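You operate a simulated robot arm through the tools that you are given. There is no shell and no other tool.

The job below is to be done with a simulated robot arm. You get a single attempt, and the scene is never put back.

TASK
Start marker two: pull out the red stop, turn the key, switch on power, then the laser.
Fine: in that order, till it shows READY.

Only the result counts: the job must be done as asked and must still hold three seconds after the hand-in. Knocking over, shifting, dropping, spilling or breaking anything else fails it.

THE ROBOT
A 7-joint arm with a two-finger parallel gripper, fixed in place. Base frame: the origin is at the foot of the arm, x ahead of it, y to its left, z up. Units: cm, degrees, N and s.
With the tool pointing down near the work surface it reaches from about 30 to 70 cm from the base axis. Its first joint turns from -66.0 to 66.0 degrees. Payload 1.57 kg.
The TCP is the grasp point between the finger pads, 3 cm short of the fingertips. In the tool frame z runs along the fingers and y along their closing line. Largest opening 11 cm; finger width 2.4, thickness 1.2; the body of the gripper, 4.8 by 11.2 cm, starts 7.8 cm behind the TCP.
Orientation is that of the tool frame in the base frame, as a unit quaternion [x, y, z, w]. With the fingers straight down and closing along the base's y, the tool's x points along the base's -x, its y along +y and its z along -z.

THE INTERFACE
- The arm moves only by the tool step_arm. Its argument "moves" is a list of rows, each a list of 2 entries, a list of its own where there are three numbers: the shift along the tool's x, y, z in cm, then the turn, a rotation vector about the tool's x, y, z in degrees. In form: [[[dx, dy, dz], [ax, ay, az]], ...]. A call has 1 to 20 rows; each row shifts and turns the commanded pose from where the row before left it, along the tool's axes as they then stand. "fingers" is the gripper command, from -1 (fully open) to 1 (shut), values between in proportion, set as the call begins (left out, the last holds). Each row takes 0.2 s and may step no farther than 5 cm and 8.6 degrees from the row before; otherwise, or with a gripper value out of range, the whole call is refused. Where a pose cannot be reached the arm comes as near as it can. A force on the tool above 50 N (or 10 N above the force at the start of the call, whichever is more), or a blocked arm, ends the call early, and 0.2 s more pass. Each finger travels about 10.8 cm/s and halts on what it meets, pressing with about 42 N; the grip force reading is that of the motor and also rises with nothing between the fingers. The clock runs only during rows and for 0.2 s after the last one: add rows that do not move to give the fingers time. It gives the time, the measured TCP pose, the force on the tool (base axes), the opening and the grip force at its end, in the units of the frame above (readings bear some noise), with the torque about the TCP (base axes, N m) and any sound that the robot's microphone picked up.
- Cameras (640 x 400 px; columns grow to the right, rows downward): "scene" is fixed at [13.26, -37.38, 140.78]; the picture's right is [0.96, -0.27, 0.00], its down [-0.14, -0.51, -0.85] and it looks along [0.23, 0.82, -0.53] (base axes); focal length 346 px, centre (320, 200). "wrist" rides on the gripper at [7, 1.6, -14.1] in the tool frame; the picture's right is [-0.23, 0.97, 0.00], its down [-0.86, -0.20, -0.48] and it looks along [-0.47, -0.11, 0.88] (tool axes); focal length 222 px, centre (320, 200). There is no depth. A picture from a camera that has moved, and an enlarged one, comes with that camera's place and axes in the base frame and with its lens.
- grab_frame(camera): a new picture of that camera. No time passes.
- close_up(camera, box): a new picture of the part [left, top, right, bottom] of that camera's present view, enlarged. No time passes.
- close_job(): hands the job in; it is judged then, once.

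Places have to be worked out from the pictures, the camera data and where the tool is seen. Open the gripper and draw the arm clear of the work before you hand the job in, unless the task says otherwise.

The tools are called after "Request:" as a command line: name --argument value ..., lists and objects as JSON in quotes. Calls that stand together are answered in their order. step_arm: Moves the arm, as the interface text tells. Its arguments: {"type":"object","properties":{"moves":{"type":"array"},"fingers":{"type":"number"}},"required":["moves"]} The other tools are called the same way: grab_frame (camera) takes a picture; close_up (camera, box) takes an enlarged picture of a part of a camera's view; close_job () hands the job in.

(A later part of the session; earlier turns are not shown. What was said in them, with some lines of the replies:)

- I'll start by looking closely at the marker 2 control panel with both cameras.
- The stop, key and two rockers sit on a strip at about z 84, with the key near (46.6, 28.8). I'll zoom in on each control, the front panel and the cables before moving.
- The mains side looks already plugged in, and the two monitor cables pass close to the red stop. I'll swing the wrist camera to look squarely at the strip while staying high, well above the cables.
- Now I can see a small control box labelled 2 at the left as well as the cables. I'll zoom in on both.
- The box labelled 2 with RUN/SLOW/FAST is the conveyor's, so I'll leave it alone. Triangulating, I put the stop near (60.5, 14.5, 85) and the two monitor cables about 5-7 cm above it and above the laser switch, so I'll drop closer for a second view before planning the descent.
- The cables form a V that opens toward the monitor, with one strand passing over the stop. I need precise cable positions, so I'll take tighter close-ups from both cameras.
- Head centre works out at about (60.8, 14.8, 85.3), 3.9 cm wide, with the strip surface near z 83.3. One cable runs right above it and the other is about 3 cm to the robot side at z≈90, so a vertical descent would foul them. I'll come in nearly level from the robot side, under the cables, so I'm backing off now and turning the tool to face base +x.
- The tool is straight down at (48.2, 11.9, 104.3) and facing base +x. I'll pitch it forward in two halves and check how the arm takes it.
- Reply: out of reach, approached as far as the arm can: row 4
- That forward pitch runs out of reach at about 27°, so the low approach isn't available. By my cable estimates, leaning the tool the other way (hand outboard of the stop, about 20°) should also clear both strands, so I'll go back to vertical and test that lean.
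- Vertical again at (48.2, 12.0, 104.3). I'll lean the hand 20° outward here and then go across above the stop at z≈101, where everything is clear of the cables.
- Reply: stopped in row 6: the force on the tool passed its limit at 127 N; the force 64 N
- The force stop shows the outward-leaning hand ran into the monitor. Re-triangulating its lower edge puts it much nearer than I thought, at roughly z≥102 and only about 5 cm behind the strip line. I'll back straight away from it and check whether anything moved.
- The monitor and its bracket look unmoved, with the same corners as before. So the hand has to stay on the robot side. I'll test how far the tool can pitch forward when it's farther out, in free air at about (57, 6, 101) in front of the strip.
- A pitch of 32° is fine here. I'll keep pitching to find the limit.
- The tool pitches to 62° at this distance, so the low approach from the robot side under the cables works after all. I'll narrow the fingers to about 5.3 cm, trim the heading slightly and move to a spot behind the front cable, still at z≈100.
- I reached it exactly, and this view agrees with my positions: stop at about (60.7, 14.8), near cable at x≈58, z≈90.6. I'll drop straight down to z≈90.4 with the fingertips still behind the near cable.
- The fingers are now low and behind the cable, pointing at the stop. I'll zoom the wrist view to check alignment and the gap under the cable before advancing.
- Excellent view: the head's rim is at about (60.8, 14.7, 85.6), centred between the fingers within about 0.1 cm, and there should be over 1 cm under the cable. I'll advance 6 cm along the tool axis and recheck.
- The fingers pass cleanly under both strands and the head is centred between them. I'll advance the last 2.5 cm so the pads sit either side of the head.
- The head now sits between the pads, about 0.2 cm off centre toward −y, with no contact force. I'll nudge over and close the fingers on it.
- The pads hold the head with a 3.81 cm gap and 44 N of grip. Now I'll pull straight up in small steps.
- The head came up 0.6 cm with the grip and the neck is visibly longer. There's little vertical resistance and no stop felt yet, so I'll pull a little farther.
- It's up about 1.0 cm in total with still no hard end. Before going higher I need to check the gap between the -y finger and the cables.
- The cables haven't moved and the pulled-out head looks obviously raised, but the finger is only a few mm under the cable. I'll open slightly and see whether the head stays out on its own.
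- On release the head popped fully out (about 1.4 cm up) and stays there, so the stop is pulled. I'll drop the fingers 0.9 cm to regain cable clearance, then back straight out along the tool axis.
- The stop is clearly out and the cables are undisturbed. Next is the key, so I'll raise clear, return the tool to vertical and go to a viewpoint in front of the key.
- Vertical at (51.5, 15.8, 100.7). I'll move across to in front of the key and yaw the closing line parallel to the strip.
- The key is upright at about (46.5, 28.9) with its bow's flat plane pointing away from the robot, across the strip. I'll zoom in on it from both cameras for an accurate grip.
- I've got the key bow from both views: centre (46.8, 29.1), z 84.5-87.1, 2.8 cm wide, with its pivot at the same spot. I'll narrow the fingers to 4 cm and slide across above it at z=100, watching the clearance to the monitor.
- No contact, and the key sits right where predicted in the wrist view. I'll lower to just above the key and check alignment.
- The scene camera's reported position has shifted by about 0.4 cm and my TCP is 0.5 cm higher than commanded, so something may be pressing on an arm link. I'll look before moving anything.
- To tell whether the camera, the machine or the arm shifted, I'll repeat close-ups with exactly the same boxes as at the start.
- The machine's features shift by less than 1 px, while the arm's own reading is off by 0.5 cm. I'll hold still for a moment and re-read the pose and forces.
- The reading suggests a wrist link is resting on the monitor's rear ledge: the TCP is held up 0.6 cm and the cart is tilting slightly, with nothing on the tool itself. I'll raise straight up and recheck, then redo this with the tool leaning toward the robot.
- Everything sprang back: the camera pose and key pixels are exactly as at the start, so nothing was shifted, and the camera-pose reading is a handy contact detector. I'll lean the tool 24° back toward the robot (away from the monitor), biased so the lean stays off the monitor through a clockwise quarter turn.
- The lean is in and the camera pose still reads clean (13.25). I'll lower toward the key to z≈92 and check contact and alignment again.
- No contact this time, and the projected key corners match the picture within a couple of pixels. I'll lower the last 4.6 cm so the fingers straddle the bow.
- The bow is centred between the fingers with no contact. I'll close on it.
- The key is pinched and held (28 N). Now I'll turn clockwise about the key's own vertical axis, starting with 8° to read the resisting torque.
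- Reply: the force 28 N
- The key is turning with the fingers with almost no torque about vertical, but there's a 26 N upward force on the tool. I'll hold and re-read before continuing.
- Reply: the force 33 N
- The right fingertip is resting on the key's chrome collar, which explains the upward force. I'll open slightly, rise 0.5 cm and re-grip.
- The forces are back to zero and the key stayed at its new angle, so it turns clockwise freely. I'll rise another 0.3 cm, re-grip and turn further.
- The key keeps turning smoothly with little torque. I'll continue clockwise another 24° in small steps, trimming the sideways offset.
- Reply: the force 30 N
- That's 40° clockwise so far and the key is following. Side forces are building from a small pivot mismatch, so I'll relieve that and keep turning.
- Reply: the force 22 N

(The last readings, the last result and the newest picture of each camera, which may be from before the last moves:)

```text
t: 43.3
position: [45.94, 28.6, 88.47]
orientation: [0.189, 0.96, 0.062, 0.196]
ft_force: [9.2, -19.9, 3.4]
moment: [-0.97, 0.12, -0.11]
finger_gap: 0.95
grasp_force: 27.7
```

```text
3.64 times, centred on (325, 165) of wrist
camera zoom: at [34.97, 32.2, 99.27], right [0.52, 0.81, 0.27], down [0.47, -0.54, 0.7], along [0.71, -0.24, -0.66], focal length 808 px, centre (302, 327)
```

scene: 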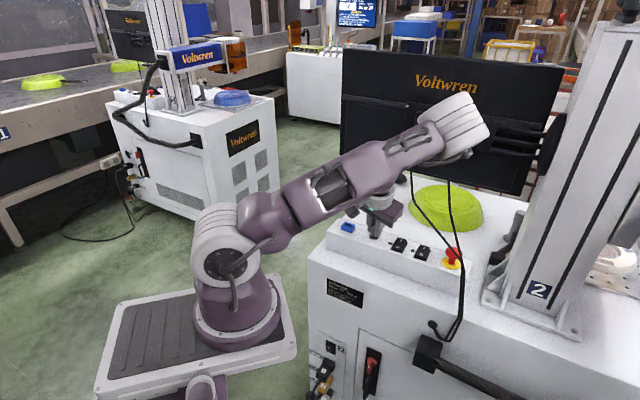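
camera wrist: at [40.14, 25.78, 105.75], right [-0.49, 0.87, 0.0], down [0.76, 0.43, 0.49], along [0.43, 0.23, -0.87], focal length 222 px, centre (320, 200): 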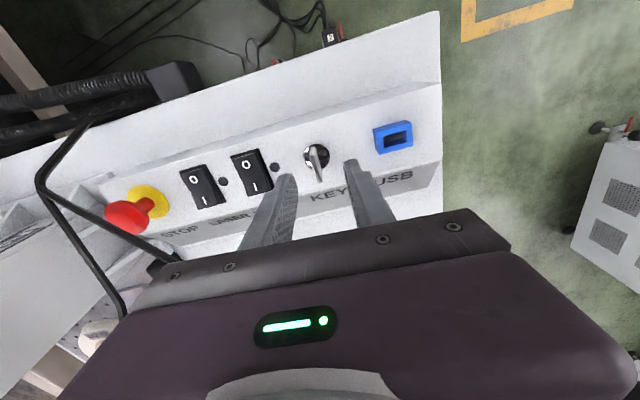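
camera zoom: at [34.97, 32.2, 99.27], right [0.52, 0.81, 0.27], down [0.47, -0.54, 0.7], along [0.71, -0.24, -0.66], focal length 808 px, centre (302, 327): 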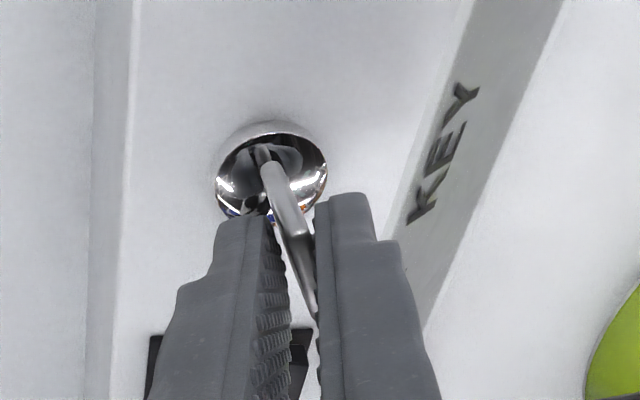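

64° now and the key is still following. I'll relieve the side load and continue toward a full quarter turn.

Request:
step_arm --moves '[[[-0.16, -0.15, 0.03], [0, 0, 0]], [[0.07, 0.11, 0], [2.82, -1.54, 7.32]], [[0.07, 0.11, 0], [2.82, -1.54, 7.32]], [[0, 0, 0], [0, 0, 0]]]'

Request:
close_up --camera "scene" --box '[345, 190, 445, 260]'

Request:
close_up --camera "wrist" --box '[250, 110, 400, 220]'

```text
t: 44.3
position: [45.82, 28.75, 88.52]
orientation: [0.32, 0.925, 0.034, 0.201]
ft_force: [-10.1, -22.3, 8.3]
moment: [-0.97, 0.61, 0.3]
finger_gap: 0.95
grasp_force: 27.3
```

```text
5.71 times, centred on (395, 225) of scene
camera zoom: at [13.22, -37.44, 140.77], right [0.96, -0.27, 0.0], down [-0.14, -0.51, -0.85], along [0.23, 0.82, -0.53], focal length 1976 px, centre (-109, 57)
```

zoom: 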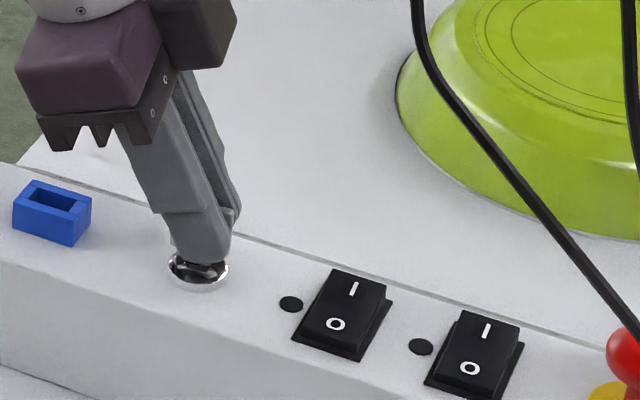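

```text
3.64 times, centred on (325, 165) of wrist
camera zoom: at [36.33, 35.23, 99.28], right [0.72, 0.64, 0.27], down [0.31, -0.64, 0.7], along [0.62, -0.43, -0.66], focal length 808 px, centre (302, 327)
```

zoom: 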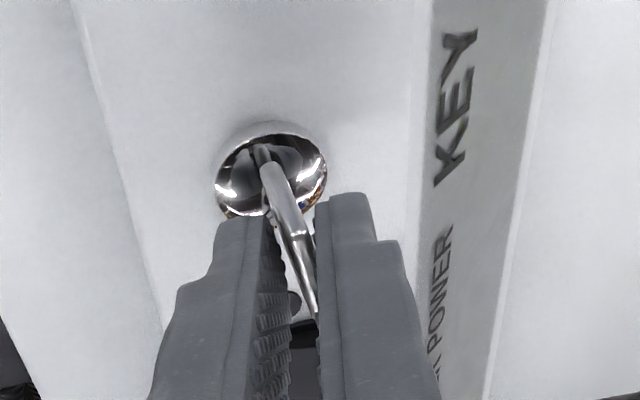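

At 80° a resisting torque has appeared (0.3 N·m), so it may be nearing its on position. I'll relieve the load and turn one more 8° step.

Request:
step_arm --moves '[[[-0.03, -0.16, -0.02], [0, 0, 0]], [[0.07, 0.11, 0], [2.8, -1.53, 7.33]], [[0, 0, 0], [0, 0, 0]]]'

Request:
close_up --camera "scene" --box '[345, 190, 445, 260]'

Request:
close_up --camera "wrist" --box '[250, 110, 400, 220]'

```text
t: 45.1
position: [45.99, 28.7, 88.47]
orientation: [0.383, 0.901, 0.021, 0.203]
ft_force: [-7.4, -11.4, 9.4]
moment: [-0.81, 0.61, 0.46]
finger_gap: 1.15
grasp_force: 29.3
```

```text
5.71 times, centred on (395, 225) of scene
camera zoom: at [13.23, -37.42, 140.77], right [0.96, -0.27, 0.0], down [-0.14, -0.51, -0.85], along [0.23, 0.82, -0.53], focal length 1976 px, centre (-109, 57)
```

zoom: 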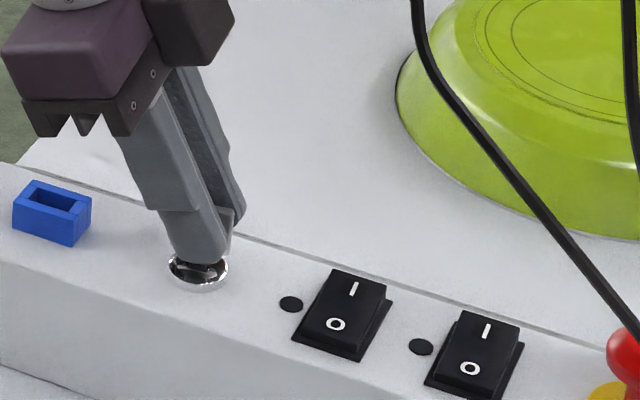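

```text
3.64 times, centred on (325, 165) of wrist
camera zoom: at [37.34, 36.56, 99.31], right [0.81, 0.53, 0.27], down [0.21, -0.68, 0.7], along [0.55, -0.5, -0.66], focal length 808 px, centre (302, 327)
```

zoom: 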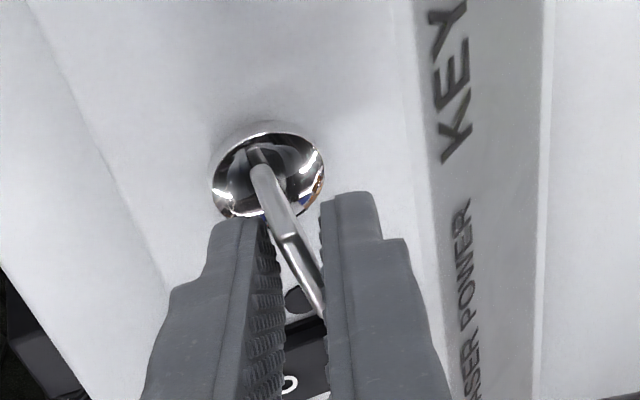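

The finger gap just widened and torque rose to 0.46 N·m while the key stopped following: that's its end stop. I'll release and see where the key rests.

Request:
step_arm --moves '[[[0, 0, 0], [0, 0, 0]], [[0, 0, 0], [0, 0, 0]]]' --fingers 0.5

Request:
close_up --camera "wrist" --box '[250, 110, 400, 220]'

Request:
close_up --camera "scene" --box '[362, 218, 394, 245]'

```text
t: 45.7
position: [46.0, 28.85, 88.36]
orientation: [0.382, 0.901, 0.021, 0.204]
ft_force: [0.0, 0.1, -0.2]
moment: [0.01, -0.02, 0.05]
finger_gap: 2.76
grasp_force: 0.1
```

```text
3.64 times, centred on (325, 165) of wrist
camera zoom: at [37.37, 36.57, 99.28], right [0.8, 0.53, 0.27], down [0.21, -0.68, 0.7], along [0.55, -0.5, -0.66], focal length 808 px, centre (302, 327)
```

zoom: 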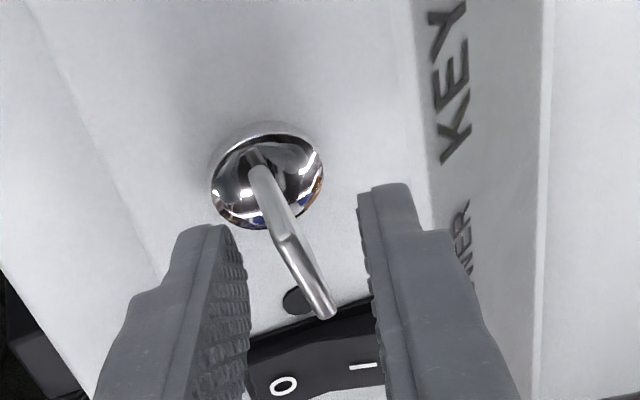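

```text
14.81 times, centred on (378, 232) of scene
camera zoom: at [13.26, -37.38, 140.78], right [0.96, -0.27, 0.0], down [-0.14, -0.51, -0.85], along [0.23, 0.82, -0.53], focal length 5123 px, centre (-539, -267)
```

zoom: 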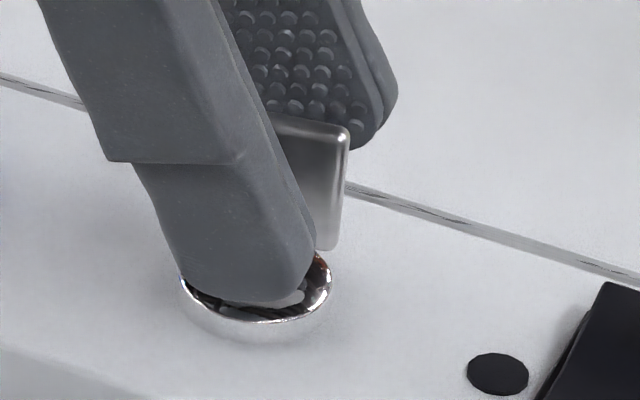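

The key holds its position. I'll rise off it and measure its final angle.

Request:
step_arm --moves '[[[-0.53, 0.29, -1.37], [0, 0, 0]], [[-0.7, 0.387, -1.83], [0, 0, 0]], [[-0.7, 0.387, -1.83], [0, 0, 0]], [[-0.7, 0.387, -1.83], [0, 0, 0]], [[0, 0, 0], [0, 0, 0]]]'

Request:
close_up --camera "scene" --box '[362, 218, 394, 245]'

Request:
close_up --camera "scene" --box '[340, 200, 480, 290]'

Request:
grab_frame --camera "scene"

```text
t: 46.9
position: [45.99, 28.8, 95.92]
orientation: [0.384, 0.901, 0.022, 0.203]
ft_force: [-1.5, 0.3, -0.7]
moment: [0.0, 0.03, 0.01]
finger_gap: 2.74
grasp_force: 0.1
```

```text
14.81 times, centred on (378, 232) of scene
camera zoom: at [13.26, -37.38, 140.78], right [0.96, -0.27, 0.0], down [-0.14, -0.51, -0.85], along [0.23, 0.82, -0.53], focal length 5123 px, centre (-539, -267)
```

zoom: 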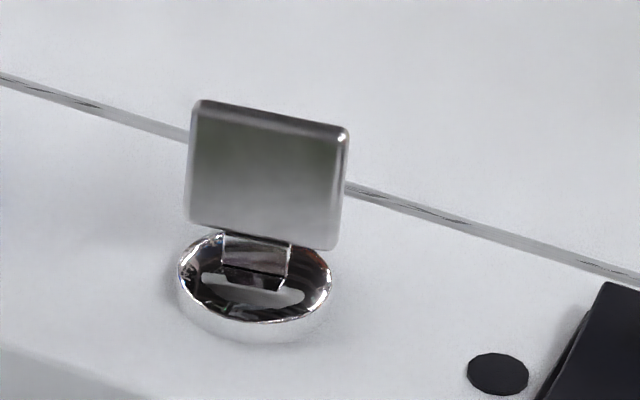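

```text
4.44 times, centred on (410, 245) of scene
camera zoom: at [13.26, -37.38, 140.78], right [0.96, -0.27, 0.0], down [-0.14, -0.51, -0.85], along [0.23, 0.82, -0.53], focal length 1537 px, centre (-80, 0)
```

zoom: 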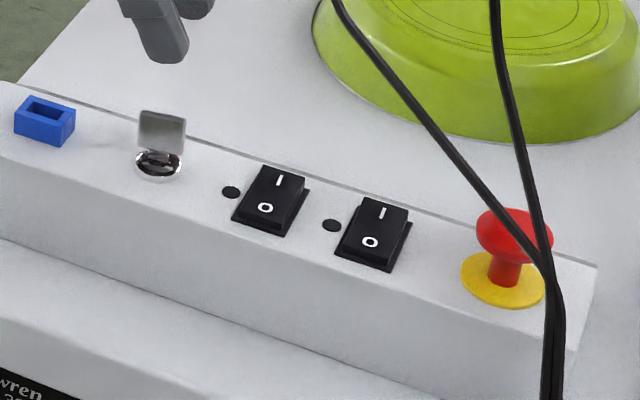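

```text
taken
```

scene: 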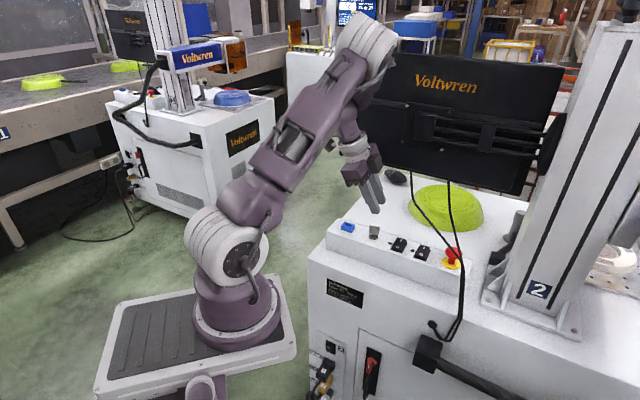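

The key has turned about 75-80° clockwise and stays put; the stop is out. There's a screen at the top of the scene view that may show status, so I'll zoom in on it.

Request:
close_up --camera "scene" --box '[330, 0, 390, 38]'

Request:
close_up --camera "scene" --box '[360, 222, 410, 262]'

```text
10.53 times, centred on (360, 19) of scene
camera zoom: at [13.26, -37.38, 140.78], right [0.96, -0.27, 0.0], down [-0.14, -0.51, -0.85], along [0.23, 0.82, -0.53], focal length 3640 px, centre (-101, 2105)
```

zoom: 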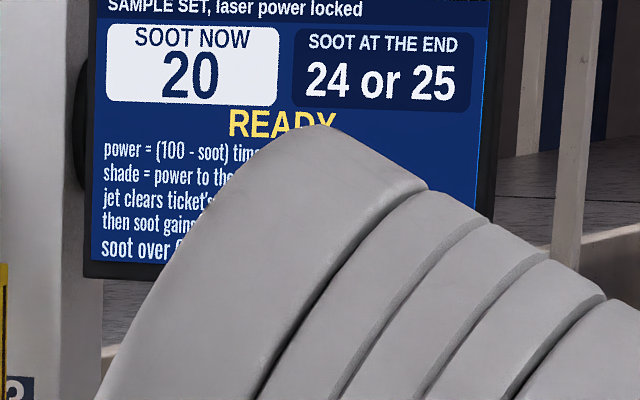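

```text
10.00 times, centred on (385, 242) of scene
camera zoom: at [13.26, -37.38, 140.78], right [0.96, -0.27, 0.0], down [-0.14, -0.51, -0.85], along [0.23, 0.82, -0.53], focal length 3458 px, centre (-330, -220)
```

zoom: 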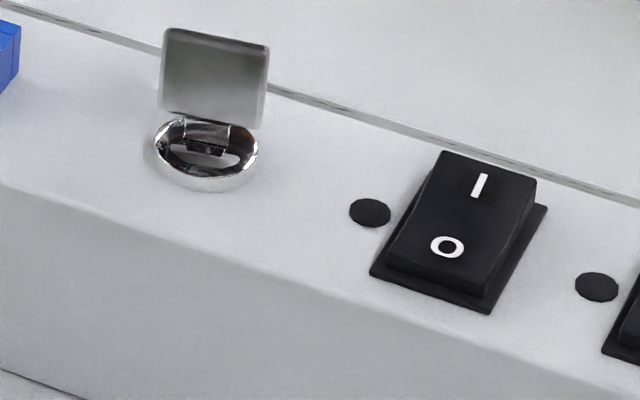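

That screen belongs to station 3, so it tells me nothing about marker 2; the indicator dots beside our rockers should help instead. The key sits at its end stop. Next is POWER: I'll back off, close the fingers and set the tool leaning 25° toward the robot, square to the strip.

Request:
step_arm --moves '[[[-0.99, -2.55, -2.95], [0, 0, 0]], [[-0.99, -2.55, -2.95], [0, 0, 0]], [[0, 0, 0], [-2.269, 0.46, -7.489]], [[0, 0, 0], [-2.269, 0.46, -7.489]], [[0, 0, 0], [-2.269, 0.46, -7.489]], [[0, 0, 0], [-2.269, 0.46, -7.489]], [[0, 0, 0], [-2.269, 0.46, -7.489]], [[0, 0, 0], [-2.269, 0.46, -7.489]], [[0, 0, 0], [-2.269, 0.46, -7.489]], [[0, 0, 0], [-2.269, 0.46, -7.489]], [[0, 0, 0], [-2.269, 0.46, -7.489]], [[0, 0, 0], [-2.269, 0.46, -7.489]], [[0, 0, 0], [-2.269, 0.46, -7.489]], [[0, 0, 0], [0, 0, 0]]]' --fingers 1

Request:
grab_frame --camera "wrist"

Request:
close_up --camera "scene" --box '[320, 100, 500, 270]'

```text
t: 49.9
position: [41.47, 24.45, 101.12]
orientation: [-0.351, 0.911, 0.076, 0.202]
ft_force: [-0.8, -0.5, 0.6]
moment: [0.01, 0.0, 0.02]
finger_gap: 0.0
grasp_force: 21.4
```

```text
taken
camera wrist: at [31.32, 17.5, 111.0], right [-0.5, 0.86, 0.09], down [0.56, 0.24, 0.8], along [0.66, 0.45, -0.6], focal length 222 px, centre (320, 200)
```

wrist: 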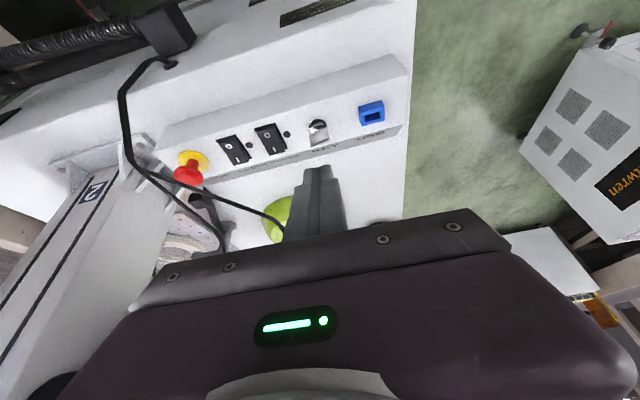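

```text
2.35 times, centred on (410, 185) of scene
camera zoom: at [13.26, -37.38, 140.78], right [0.96, -0.27, 0.0], down [-0.14, -0.51, -0.85], along [0.23, 0.82, -0.53], focal length 814 px, centre (108, 235)
```

zoom: 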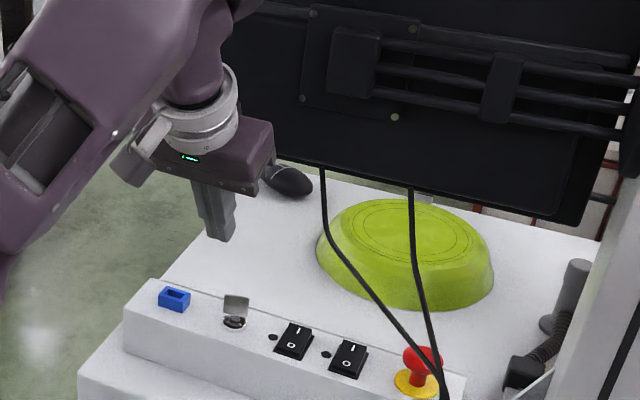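

The tool pose is right, with no contact. I'll take a wrist close-up of the rockers to pin down the POWER rocker's I side.

Request:
close_up --camera "wrist" --box '[205, 100, 345, 190]'

Request:
close_up --camera "scene" --box '[385, 225, 435, 265]'

```text
4.44 times, centred on (275, 145) of wrist
camera zoom: at [31.32, 17.5, 111.0], right [-0.5, 0.86, 0.09], down [0.56, 0.24, 0.8], along [0.66, 0.45, -0.6], focal length 987 px, centre (520, 444)
```

zoom: 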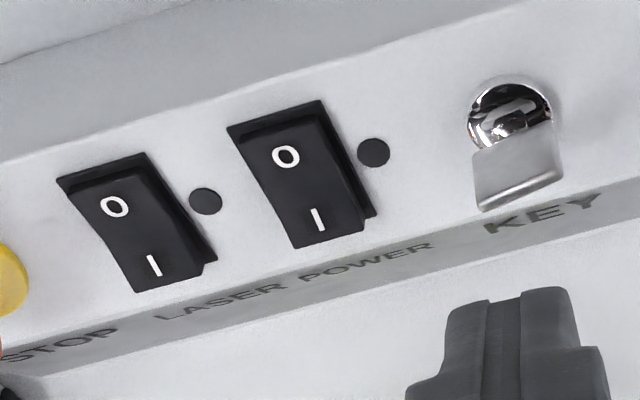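

```text
10.00 times, centred on (410, 245) of scene
camera zoom: at [13.26, -37.38, 140.78], right [0.96, -0.27, 0.0], down [-0.14, -0.51, -0.85], along [0.23, 0.82, -0.53], focal length 3458 px, centre (-580, -250)
```

zoom: 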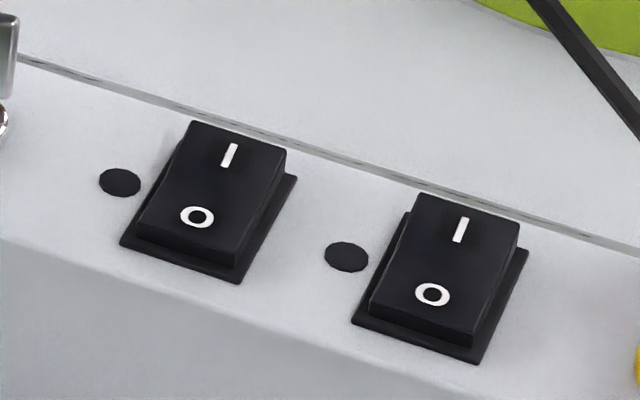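

I now have the I mark at (52.4, 24.7, 84.55) and the O mark at (50.7, 23.0). I'll move the closed, rounded fingertip to about 3 cm above the I end of the POWER rocker.

Request:
step_arm --moves '[[[-0.61, -1.78, 3.24], [0, 0, 0]], [[-0.61, -1.78, 3.24], [0, 0, 0]], [[-0.61, -1.78, 3.24], [0, 0, 0]], [[-0.61, -1.78, 3.24], [0, 0, 0]], [[0, 0, 0], [0, 0, 0]]]'

Request:
close_up --camera "wrist" --box '[250, 110, 400, 220]'

Request:
close_up --camera "scene" --box '[370, 200, 450, 260]'

```text
t: 51.1
position: [51.94, 24.25, 90.43]
orientation: [-0.351, 0.911, 0.078, 0.202]
ft_force: [0.8, -0.1, 0.2]
moment: [0.0, 0.0, 0.01]
finger_gap: 0.01
grasp_force: 21.2
```

```text
3.64 times, centred on (325, 165) of wrist
camera zoom: at [41.73, 17.38, 100.32], right [-0.5, 0.86, 0.09], down [0.56, 0.24, 0.8], along [0.66, 0.45, -0.6], focal length 808 px, centre (302, 327)
```

zoom: 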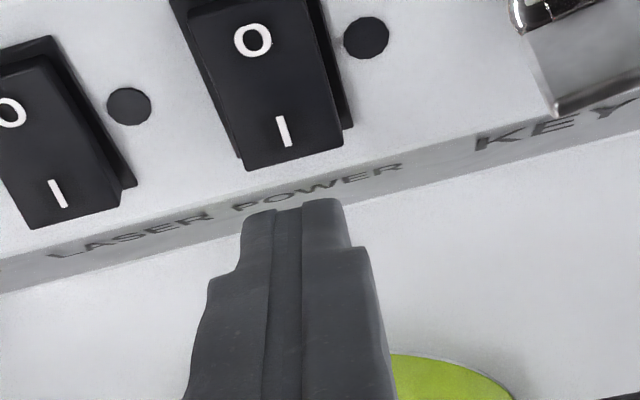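

```text
6.67 times, centred on (410, 230) of scene
camera zoom: at [13.26, -37.38, 140.78], right [0.96, -0.27, 0.0], down [-0.14, -0.51, -0.85], along [0.23, 0.82, -0.53], focal length 2305 px, centre (-280, 0)
```

zoom: 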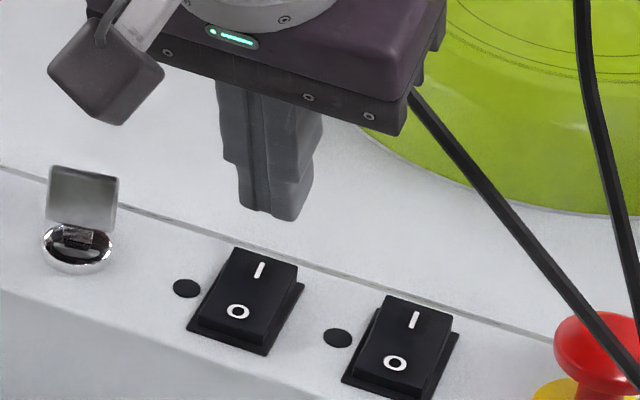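

The tip is lined up over the I half and nothing is touching. I'll come down to just above it.

Request:
step_arm --moves '[[[0.55, 0, 1.18], [0, 0, 0]], [[0.51, 0, 1.09], [0, 0, 0]], [[0, 0, 0], [0, 0, 0]]]'

Request:
close_up --camera "wrist" --box '[250, 110, 400, 220]'

Request:
close_up --camera "scene" --box '[380, 220, 430, 260]'

```text
t: 51.9
position: [51.8, 24.27, 87.82]
orientation: [-0.351, 0.911, 0.076, 0.202]
ft_force: [0.7, -0.1, 0.1]
moment: [-0.01, 0.02, -0.04]
finger_gap: 0.0
grasp_force: 21.6
```

```text
3.64 times, centred on (325, 165) of wrist
camera zoom: at [41.65, 17.3, 97.67], right [-0.5, 0.86, 0.09], down [0.56, 0.24, 0.79], along [0.66, 0.45, -0.6], focal length 808 px, centre (302, 327)
```

zoom: 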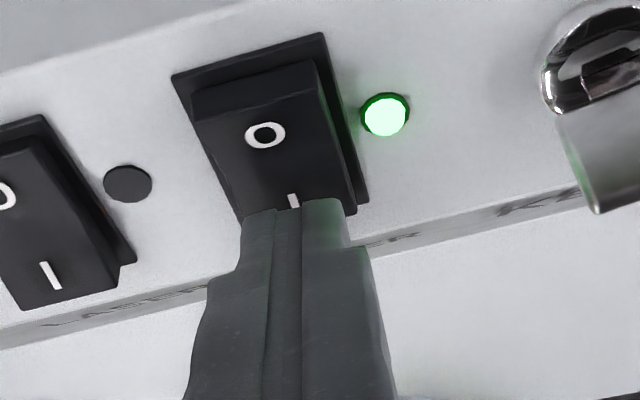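

```text
10.00 times, centred on (405, 240) of scene
camera zoom: at [13.26, -37.38, 140.78], right [0.96, -0.27, 0.0], down [-0.14, -0.51, -0.85], along [0.23, 0.82, -0.53], focal length 3458 px, centre (-530, -200)
```

zoom: 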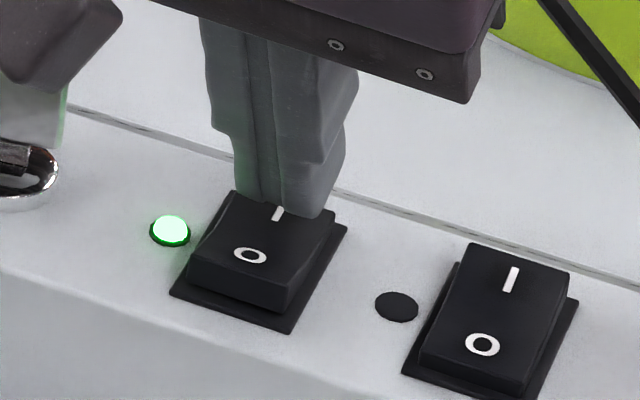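

The green POWER lamp came on and the rocker flipped to I, which also confirms that the key is on. I'll lift off, add 10° more lean, and stage in front of the strip for LASER, since the cable runs right above that switch and I have to slide in beneath it.

Request:
step_arm --moves '[[[-0.84, 0, -1.81], [0, 0, 0]], [[-0.84, 0, -1.81], [0, 0, 0]], [[0, 0, 0], [0, -5, 0]], [[0, 0, 0], [0, -5, 0]], [[1.49, -3.06, -0.785], [0, 0, 0]], [[1.49, -3.06, -0.785], [0, 0, 0]], [[0, 0, 0], [0, 0, 0]]]'

Request:
grab_frame --camera "wrist"

Request:
close_up --camera "scene" --box '[370, 190, 490, 280]'

```text
t: 53.5
position: [53.54, 17.62, 91.42]
orientation: [-0.343, 0.89, 0.107, 0.279]
ft_force: [-0.6, -0.4, -0.4]
moment: [0.01, -0.02, 0.02]
finger_gap: 0.0
grasp_force: 20.8
```

```text
taken
camera wrist: at [42.25, 9.66, 99.04], right [-0.51, 0.85, 0.13], down [0.45, 0.14, 0.88], along [0.73, 0.51, -0.45], focal length 222 px, centre (320, 200)
```

wrist: 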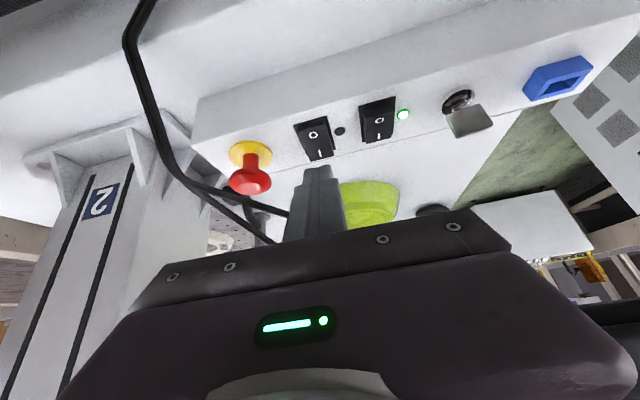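

```text
4.44 times, centred on (430, 235) of scene
camera zoom: at [13.26, -37.38, 140.78], right [0.96, -0.27, 0.0], down [-0.14, -0.51, -0.85], along [0.23, 0.82, -0.53], focal length 1537 px, centre (-169, 44)
```

zoom: 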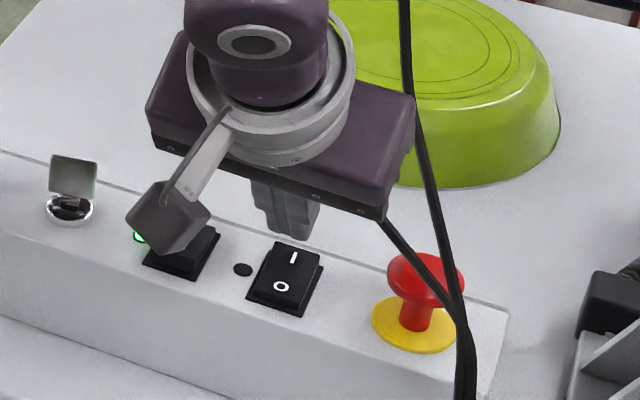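

Staged correctly with the POWER lamp still green and no contact. I'll drop 2.8 cm here in front of the cable and slide half way in toward the LASER I side, then check.

Request:
step_arm --moves '[[[0.8, 0, 1.15], [0, 0, 0]], [[0.8, 0, 1.15], [0, 0, 0]], [[-0.65, 0, 0.46], [0, 0, 0]], [[-0.65, 0, 0.46], [0, 0, 0]], [[0, 0, 0], [0, 0, 0]]]'

Request:
close_up --camera "wrist" --box '[240, 90, 420, 220]'

Request:
close_up --camera "scene" --box '[385, 200, 475, 270]'

```text
t: 54.7
position: [54.76, 18.57, 88.56]
orientation: [-0.342, 0.89, 0.107, 0.281]
ft_force: [-0.1, -0.4, -0.2]
moment: [0.0, 0.0, 0.01]
finger_gap: 0.05
grasp_force: 21.3
```

```text
3.08 times, centred on (330, 155) of wrist
camera zoom: at [43.43, 10.68, 96.16], right [-0.51, 0.85, 0.13], down [0.45, 0.14, 0.88], along [0.73, 0.51, -0.45], focal length 684 px, centre (289, 338)
```

zoom: 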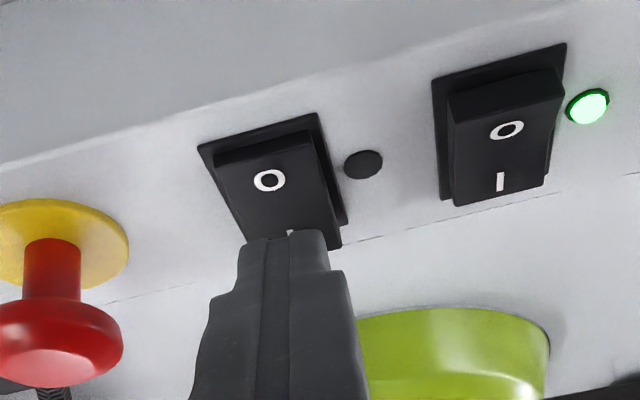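

```text
5.71 times, centred on (430, 235) of scene
camera zoom: at [13.26, -37.38, 140.78], right [0.96, -0.27, 0.0], down [-0.14, -0.51, -0.85], along [0.23, 0.82, -0.53], focal length 1976 px, centre (-309, 0)
```

zoom: 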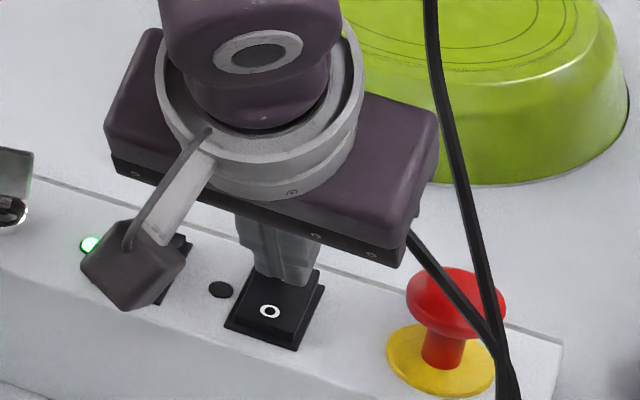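

The tip has slid in over the rocker and stays well clear of both cables. I'll move the last 1.7 cm onto the I end and check before pressing.

Request:
step_arm --moves '[[[-0.7, 0.04, 0.48], [0, 0, 0]], [[-0.69, 0.04, 0.48], [0, 0, 0]], [[0, 0, 0], [0, 0, 0]]]'

Request:
close_up --camera "wrist" --box '[240, 90, 420, 220]'

Request:
close_up --camera "scene" --box '[385, 200, 475, 270]'

```text
t: 55.5
position: [55.99, 19.85, 88.61]
orientation: [-0.342, 0.89, 0.107, 0.281]
ft_force: [0.4, -0.2, -0.7]
moment: [0.03, -0.01, 0.02]
finger_gap: 0.0
grasp_force: 21.4
```

```text
3.08 times, centred on (330, 155) of wrist
camera zoom: at [44.66, 11.83, 96.2], right [-0.51, 0.85, 0.13], down [0.45, 0.14, 0.88], along [0.73, 0.51, -0.45], focal length 684 px, centre (289, 338)
```

zoom: 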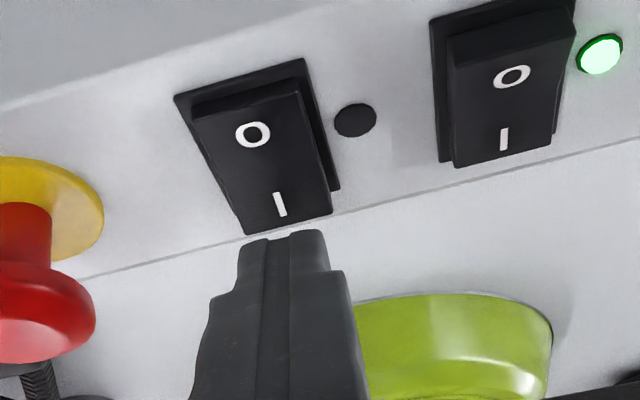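

```text
5.71 times, centred on (430, 235) of scene
camera zoom: at [13.26, -37.38, 140.78], right [0.96, -0.27, 0.0], down [-0.14, -0.51, -0.85], along [0.23, 0.82, -0.53], focal length 1976 px, centre (-309, 0)
```

zoom: 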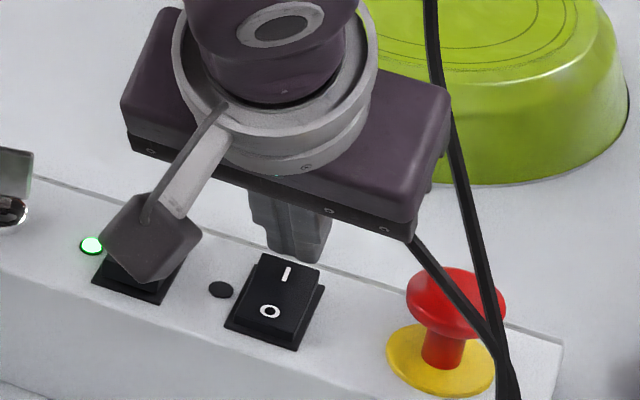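

The tip is directly above the I mark with the same offset that worked for POWER. Now I'll press straight down in small steps.

Request:
step_arm --moves '[[[0.171, 0, 0.246], [0, 0, 0]], [[0.171, 0, 0.246], [0, 0, 0]], [[0.171, 0, 0.246], [0, 0, 0]], [[0, 0, 0], [0, 0, 0]]]'

Request:
close_up --camera "wrist" --box '[240, 90, 420, 220]'

Request:
close_up --camera "scene" --box '[385, 200, 475, 270]'

```text
t: 56.5
position: [55.87, 19.83, 87.72]
orientation: [-0.343, 0.89, 0.107, 0.281]
ft_force: [0.8, 0.2, -1.1]
moment: [0.0, 0.0, -0.01]
finger_gap: 0.01
grasp_force: 21.3
```

```text
3.08 times, centred on (330, 155) of wrist
camera zoom: at [44.62, 11.84, 95.31], right [-0.51, 0.85, 0.13], down [0.45, 0.14, 0.88], along [0.73, 0.51, -0.45], focal length 684 px, centre (289, 338)
```

zoom: 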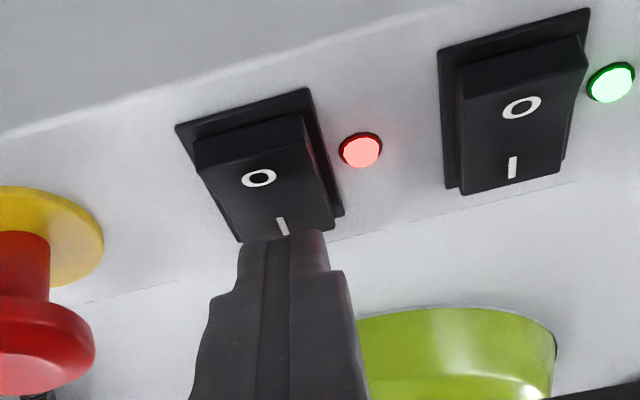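

```text
5.71 times, centred on (430, 235) of scene
camera zoom: at [13.26, -37.38, 140.78], right [0.96, -0.27, 0.0], down [-0.14, -0.51, -0.85], along [0.23, 0.82, -0.53], focal length 1976 px, centre (-309, 0)
```

zoom: 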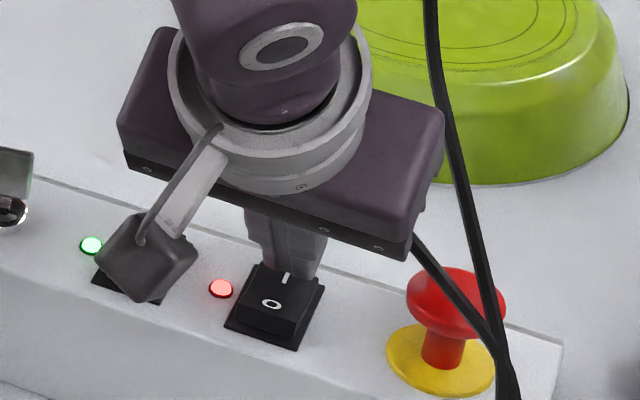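

The LASER lamp lit red beside its rocker and POWER is still green. I'll retrace out: up a little, back out from under the cable, then up clear.

Request:
step_arm --moves '[[[-0.5, 0, -0.72], [0, 0, 0]], [[1.35, 0, -0.94], [0, 0, 0]], [[1.35, 0, -0.94], [0, 0, 0]], [[1.23, 0, -0.85], [0, 0, 0]], [[-1.71, 0, -2.46], [0, 0, 0]], [[-1.71, 0, -2.46], [0, 0, 0]], [[-1.71, 0, -2.46], [0, 0, 0]], [[0, 0, 0], [0, 0, 0]]]'

Request:
grab_frame --camera "wrist"

Request:
grab_frame --camera "scene"

Request:
close_up --camera "scene" --box '[340, 200, 480, 290]'

```text
t: 58.3
position: [52.22, 16.75, 97.57]
orientation: [-0.342, 0.89, 0.106, 0.281]
ft_force: [-0.2, -0.1, 0.3]
moment: [0.0, 0.02, 0.01]
finger_gap: 0.0
grasp_force: 21.3
```

```text
taken
camera wrist: at [40.92, 8.72, 105.19], right [-0.51, 0.85, 0.13], down [0.45, 0.14, 0.88], along [0.73, 0.51, -0.45], focal length 222 px, centre (320, 200)
```

wrist: 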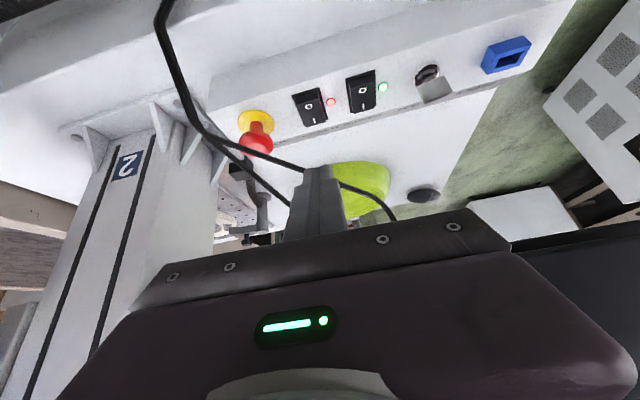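

```text
taken
```

scene: 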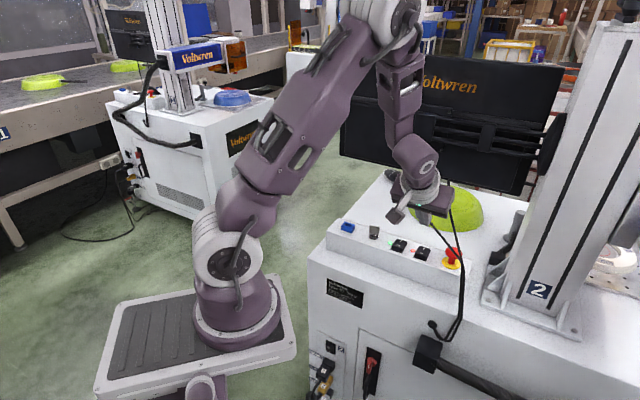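

```text
4.44 times, centred on (410, 245) of scene
camera zoom: at [13.26, -37.38, 140.78], right [0.96, -0.27, 0.0], down [-0.14, -0.51, -0.85], along [0.23, 0.82, -0.53], focal length 1537 px, centre (-80, 0)
```

zoom: 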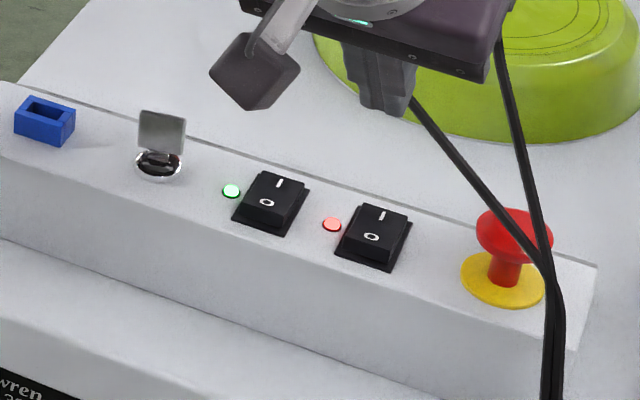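

Both rockers are at I with both lamps lit, the key is turned, the stop is out and the cables are undisturbed. Now I'll draw the arm back clear, up first, then upright, away from the monitor.

Request:
step_arm --moves '[[[-1.71, 0, -2.46], [0, 0, 0]], [[-1.71, 0, -2.46], [0, 0, 0]], [[2.46, 0, -1.71], [0, 0, 0]], [[0, 0, 0], [0, 7, 0]], [[0, 0, 0], [0, 7, 0]], [[0, 0, 0], [0, 7, 0]], [[0, 0, 0], [0, 7, 0]], [[0, 0, 0], [0, 7, 0]], [[0, 0, 0], [0, 0, 0]]]'

Request:
close_up --camera "scene" --box '[340, 200, 480, 290]'

```text
t: 60.3
position: [50.05, 14.52, 103.5]
orientation: [-0.358, 0.934, -0.001, 0.0]
ft_force: [0.0, -0.7, 0.2]
moment: [0.02, -0.02, -0.03]
finger_gap: 0.01
grasp_force: 20.7
```

```text
4.44 times, centred on (410, 245) of scene
camera zoom: at [13.26, -37.38, 140.78], right [0.96, -0.27, 0.0], down [-0.14, -0.51, -0.85], along [0.23, 0.82, -0.53], focal length 1537 px, centre (-80, 0)
```

zoom: 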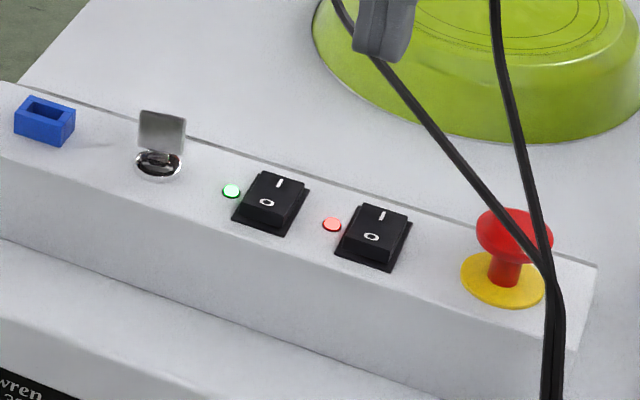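

The tool is vertical and clear, and both lamps are still on. I'll yaw back, go to the starting area and open the gripper.

Request:
step_arm --moves '[[[0, 0, -2], [0, 0, 8.36]], [[0, 0, -2], [0, 0, 8.36]], [[0, 0, 0], [0, 0, 8.36]], [[0, 0, 0], [0, 0, 8.36]], [[0, 0, 0], [0, 0, 8.36]], [[1.2, -2.7, -1.9], [0, 0, 0]], [[1.2, -2.7, -1.9], [0, 0, 0]], [[1.2, -2.7, -1.9], [0, 0, 0]], [[1.2, -2.7, -1.9], [0, 0, 0]], [[1.1, -2.7, -1.9], [0, 0, 0]], [[0, 0, 0], [0, 0, 0]]]' --fingers -1

Request:
grab_frame --camera "scene"

Request:
grab_frame --camera "wrist"

Request:
close_up --camera "scene" --box '[330, 0, 390, 38]'

Request:
close_up --camera "scene" --box '[340, 200, 480, 290]'

```text
t: 62.7
position: [44.3, 0.96, 117.21]
orientation: [-0.002, 1.0, -0.001, 0.0]
ft_force: [-0.6, -0.5, 0.1]
moment: [0.02, -0.03, 0.04]
finger_gap: 10.99
grasp_force: 0.0
```

```text
taken
```

scene: 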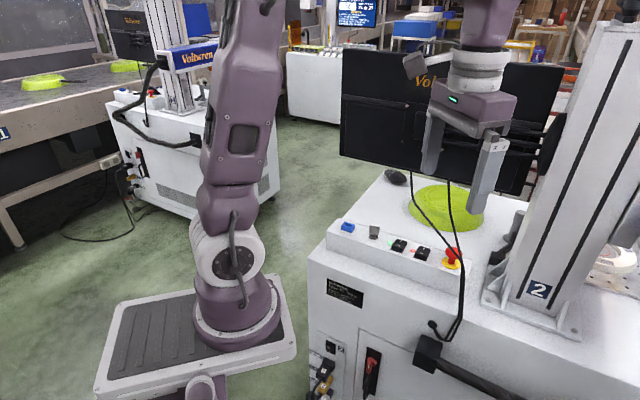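

```text
taken
camera wrist: at [37.33, 2.7, 131.27], right [0.22, 0.97, 0.0], down [0.86, -0.2, 0.48], along [0.47, -0.11, -0.88], focal length 222 px, centre (320, 200)
```

wrist: 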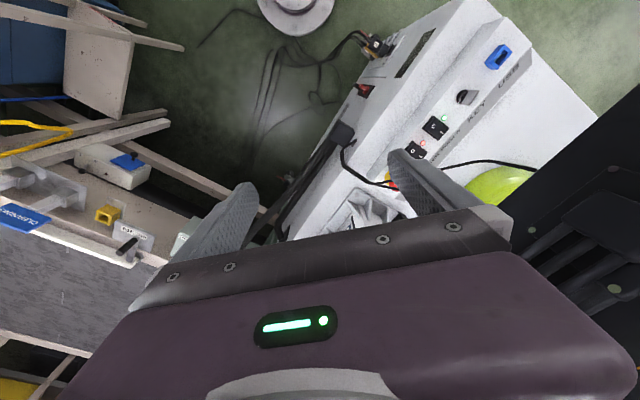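

```text
10.53 times, centred on (360, 19) of scene
camera zoom: at [13.25, -37.38, 140.78], right [0.96, -0.27, 0.0], down [-0.14, -0.51, -0.85], along [0.23, 0.82, -0.53], focal length 3640 px, centre (-101, 2105)
```

zoom: 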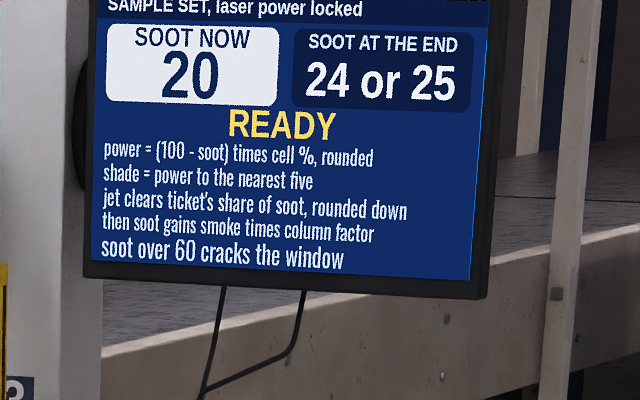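

```text
4.44 times, centred on (410, 245) of scene
camera zoom: at [13.25, -37.38, 140.78], right [0.96, -0.27, 0.0], down [-0.14, -0.51, -0.85], along [0.23, 0.82, -0.53], focal length 1537 px, centre (-80, 0)
```

zoom: 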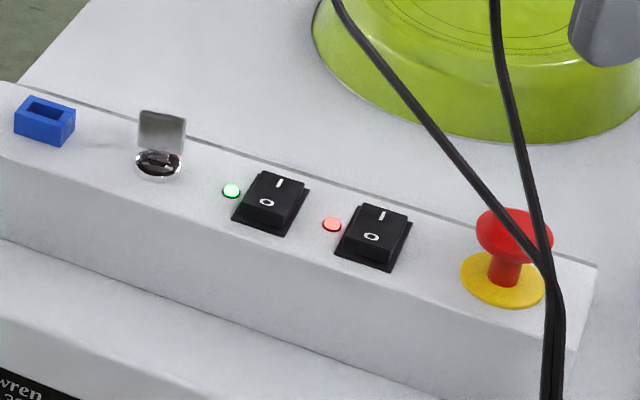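

The arm is back at the start area with the gripper open, and the panel state is holding. Marker 2's own screen faces away from both cameras, so I'll give it several seconds to finish starting up and confirm the lamps stay lit.

Request:
step_arm --moves '[[[0, 0, 0], [0, 0, 0]], [[0, 0, 0], [0, 0, 0]], [[0, 0, 0], [0, 0, 0]], [[0, 0, 0], [0, 0, 0]], [[0, 0, 0], [0, 0, 0]], [[0, 0, 0], [0, 0, 0]], [[0, 0, 0], [0, 0, 0]], [[0, 0, 0], [0, 0, 0]], [[0, 0, 0], [0, 0, 0]], [[0, 0, 0], [0, 0, 0]], [[0, 0, 0], [0, 0, 0]], [[0, 0, 0], [0, 0, 0]], [[0, 0, 0], [0, 0, 0]], [[0, 0, 0], [0, 0, 0]], [[0, 0, 0], [0, 0, 0]], [[0, 0, 0], [0, 0, 0]], [[0, 0, 0], [0, 0, 0]], [[0, 0, 0], [0, 0, 0]], [[0, 0, 0], [0, 0, 0]], [[0, 0, 0], [0, 0, 0]]]'

Request:
step_arm --moves '[[[0, 0, 0], [0, 0, 0]], [[0, 0, 0], [0, 0, 0]], [[0, 0, 0], [0, 0, 0]], [[0, 0, 0], [0, 0, 0]], [[0, 0, 0], [0, 0, 0]], [[0, 0, 0], [0, 0, 0]], [[0, 0, 0], [0, 0, 0]], [[0, 0, 0], [0, 0, 0]], [[0, 0, 0], [0, 0, 0]], [[0, 0, 0], [0, 0, 0]], [[0, 0, 0], [0, 0, 0]], [[0, 0, 0], [0, 0, 0]], [[0, 0, 0], [0, 0, 0]], [[0, 0, 0], [0, 0, 0]], [[0, 0, 0], [0, 0, 0]], [[0, 0, 0], [0, 0, 0]], [[0, 0, 0], [0, 0, 0]], [[0, 0, 0], [0, 0, 0]], [[0, 0, 0], [0, 0, 0]], [[0, 0, 0], [0, 0, 0]]]'

Request:
close_up --camera "scene" --box '[340, 200, 480, 290]'

Request:
close_up --camera "scene" --box '[300, 30, 640, 240]'

Request:
close_up --camera "wrist" --box '[320, 20, 640, 240]'

```text
t: 66.9
position: [44.21, 1.16, 117.12]
orientation: [-0.002, 1.0, -0.001, 0.0]
ft_force: [-0.2, 0.1, -0.2]
moment: [0.0, 0.0, 0.0]
finger_gap: 11.01
grasp_force: 0.0
```

```text
t: 71.1
position: [44.28, 1.03, 117.07]
orientation: [-0.002, 1.0, -0.001, -0.001]
ft_force: [0.0, 0.8, -0.7]
moment: [-0.01, 0.0, -0.01]
finger_gap: 11.01
grasp_force: 0.0
```

```text
4.44 times, centred on (410, 245) of scene
camera zoom: at [13.26, -37.38, 140.78], right [0.96, -0.27, 0.0], down [-0.14, -0.51, -0.85], along [0.23, 0.82, -0.53], focal length 1537 px, centre (-80, 0)
```

zoom: 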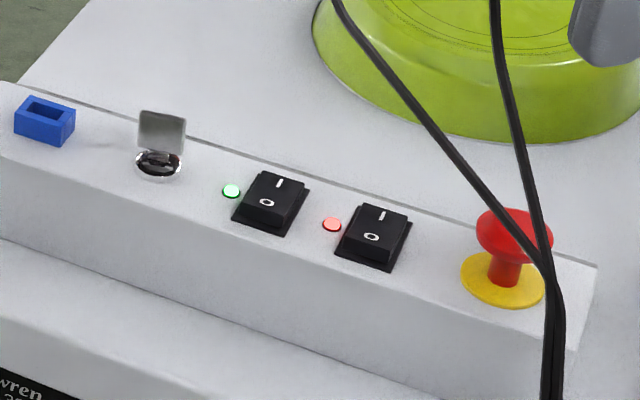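

```text
1.88 times, centred on (470, 135) of scene
camera zoom: at [13.26, -37.38, 140.78], right [0.96, -0.27, 0.0], down [-0.14, -0.51, -0.85], along [0.23, 0.82, -0.53], focal length 651 px, centre (38, 322)
```

zoom: 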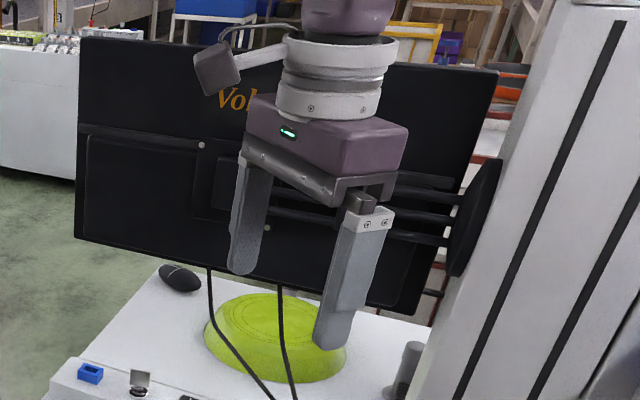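

```text
1.82 times, centred on (480, 130) of wrist
camera zoom: at [37.35, 2.74, 131.24], right [0.22, 0.97, 0.0], down [0.86, -0.2, 0.48], along [0.47, -0.11, -0.88], focal length 404 px, centre (29, 327)
```

zoom: 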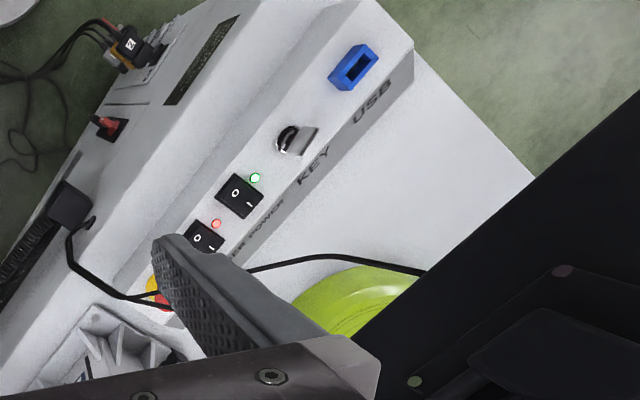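

After more than 8 s the stop is still out, the key is on, POWER is green and LASER is lit. The dish, mouse, cables and monitor are where they started, and the gripper is open and clear, so I'm handing in.

Request:
close_job

```text
The job is handed in.
```

Marker two is started, but I couldn't see its READY message, because its screen faces away from both cameras. I did the four steps in your order:

1. **Red stop:** pulled out, and it stays out.
2. **Key:** turned clockwise about 75° to its end stop.
3. **Power:** switched to I, and its lamp is green.
4. **Laser:** switched to I, and its lamp is red.

I waited a little over 8 seconds with the arm clear, and both lamps stayed on. I handed the job in on that basis.

The arm touched the monitor twice while I was finding a clear path. One was a hard bump that tripped the force limit at 127 N. The other was a wrist link pressing on the monitor while I lowered the tool toward the key. I backed off each time, and afterwards the monitor looked to be in the same place. The dish, mouse and cables also look undisturbed.
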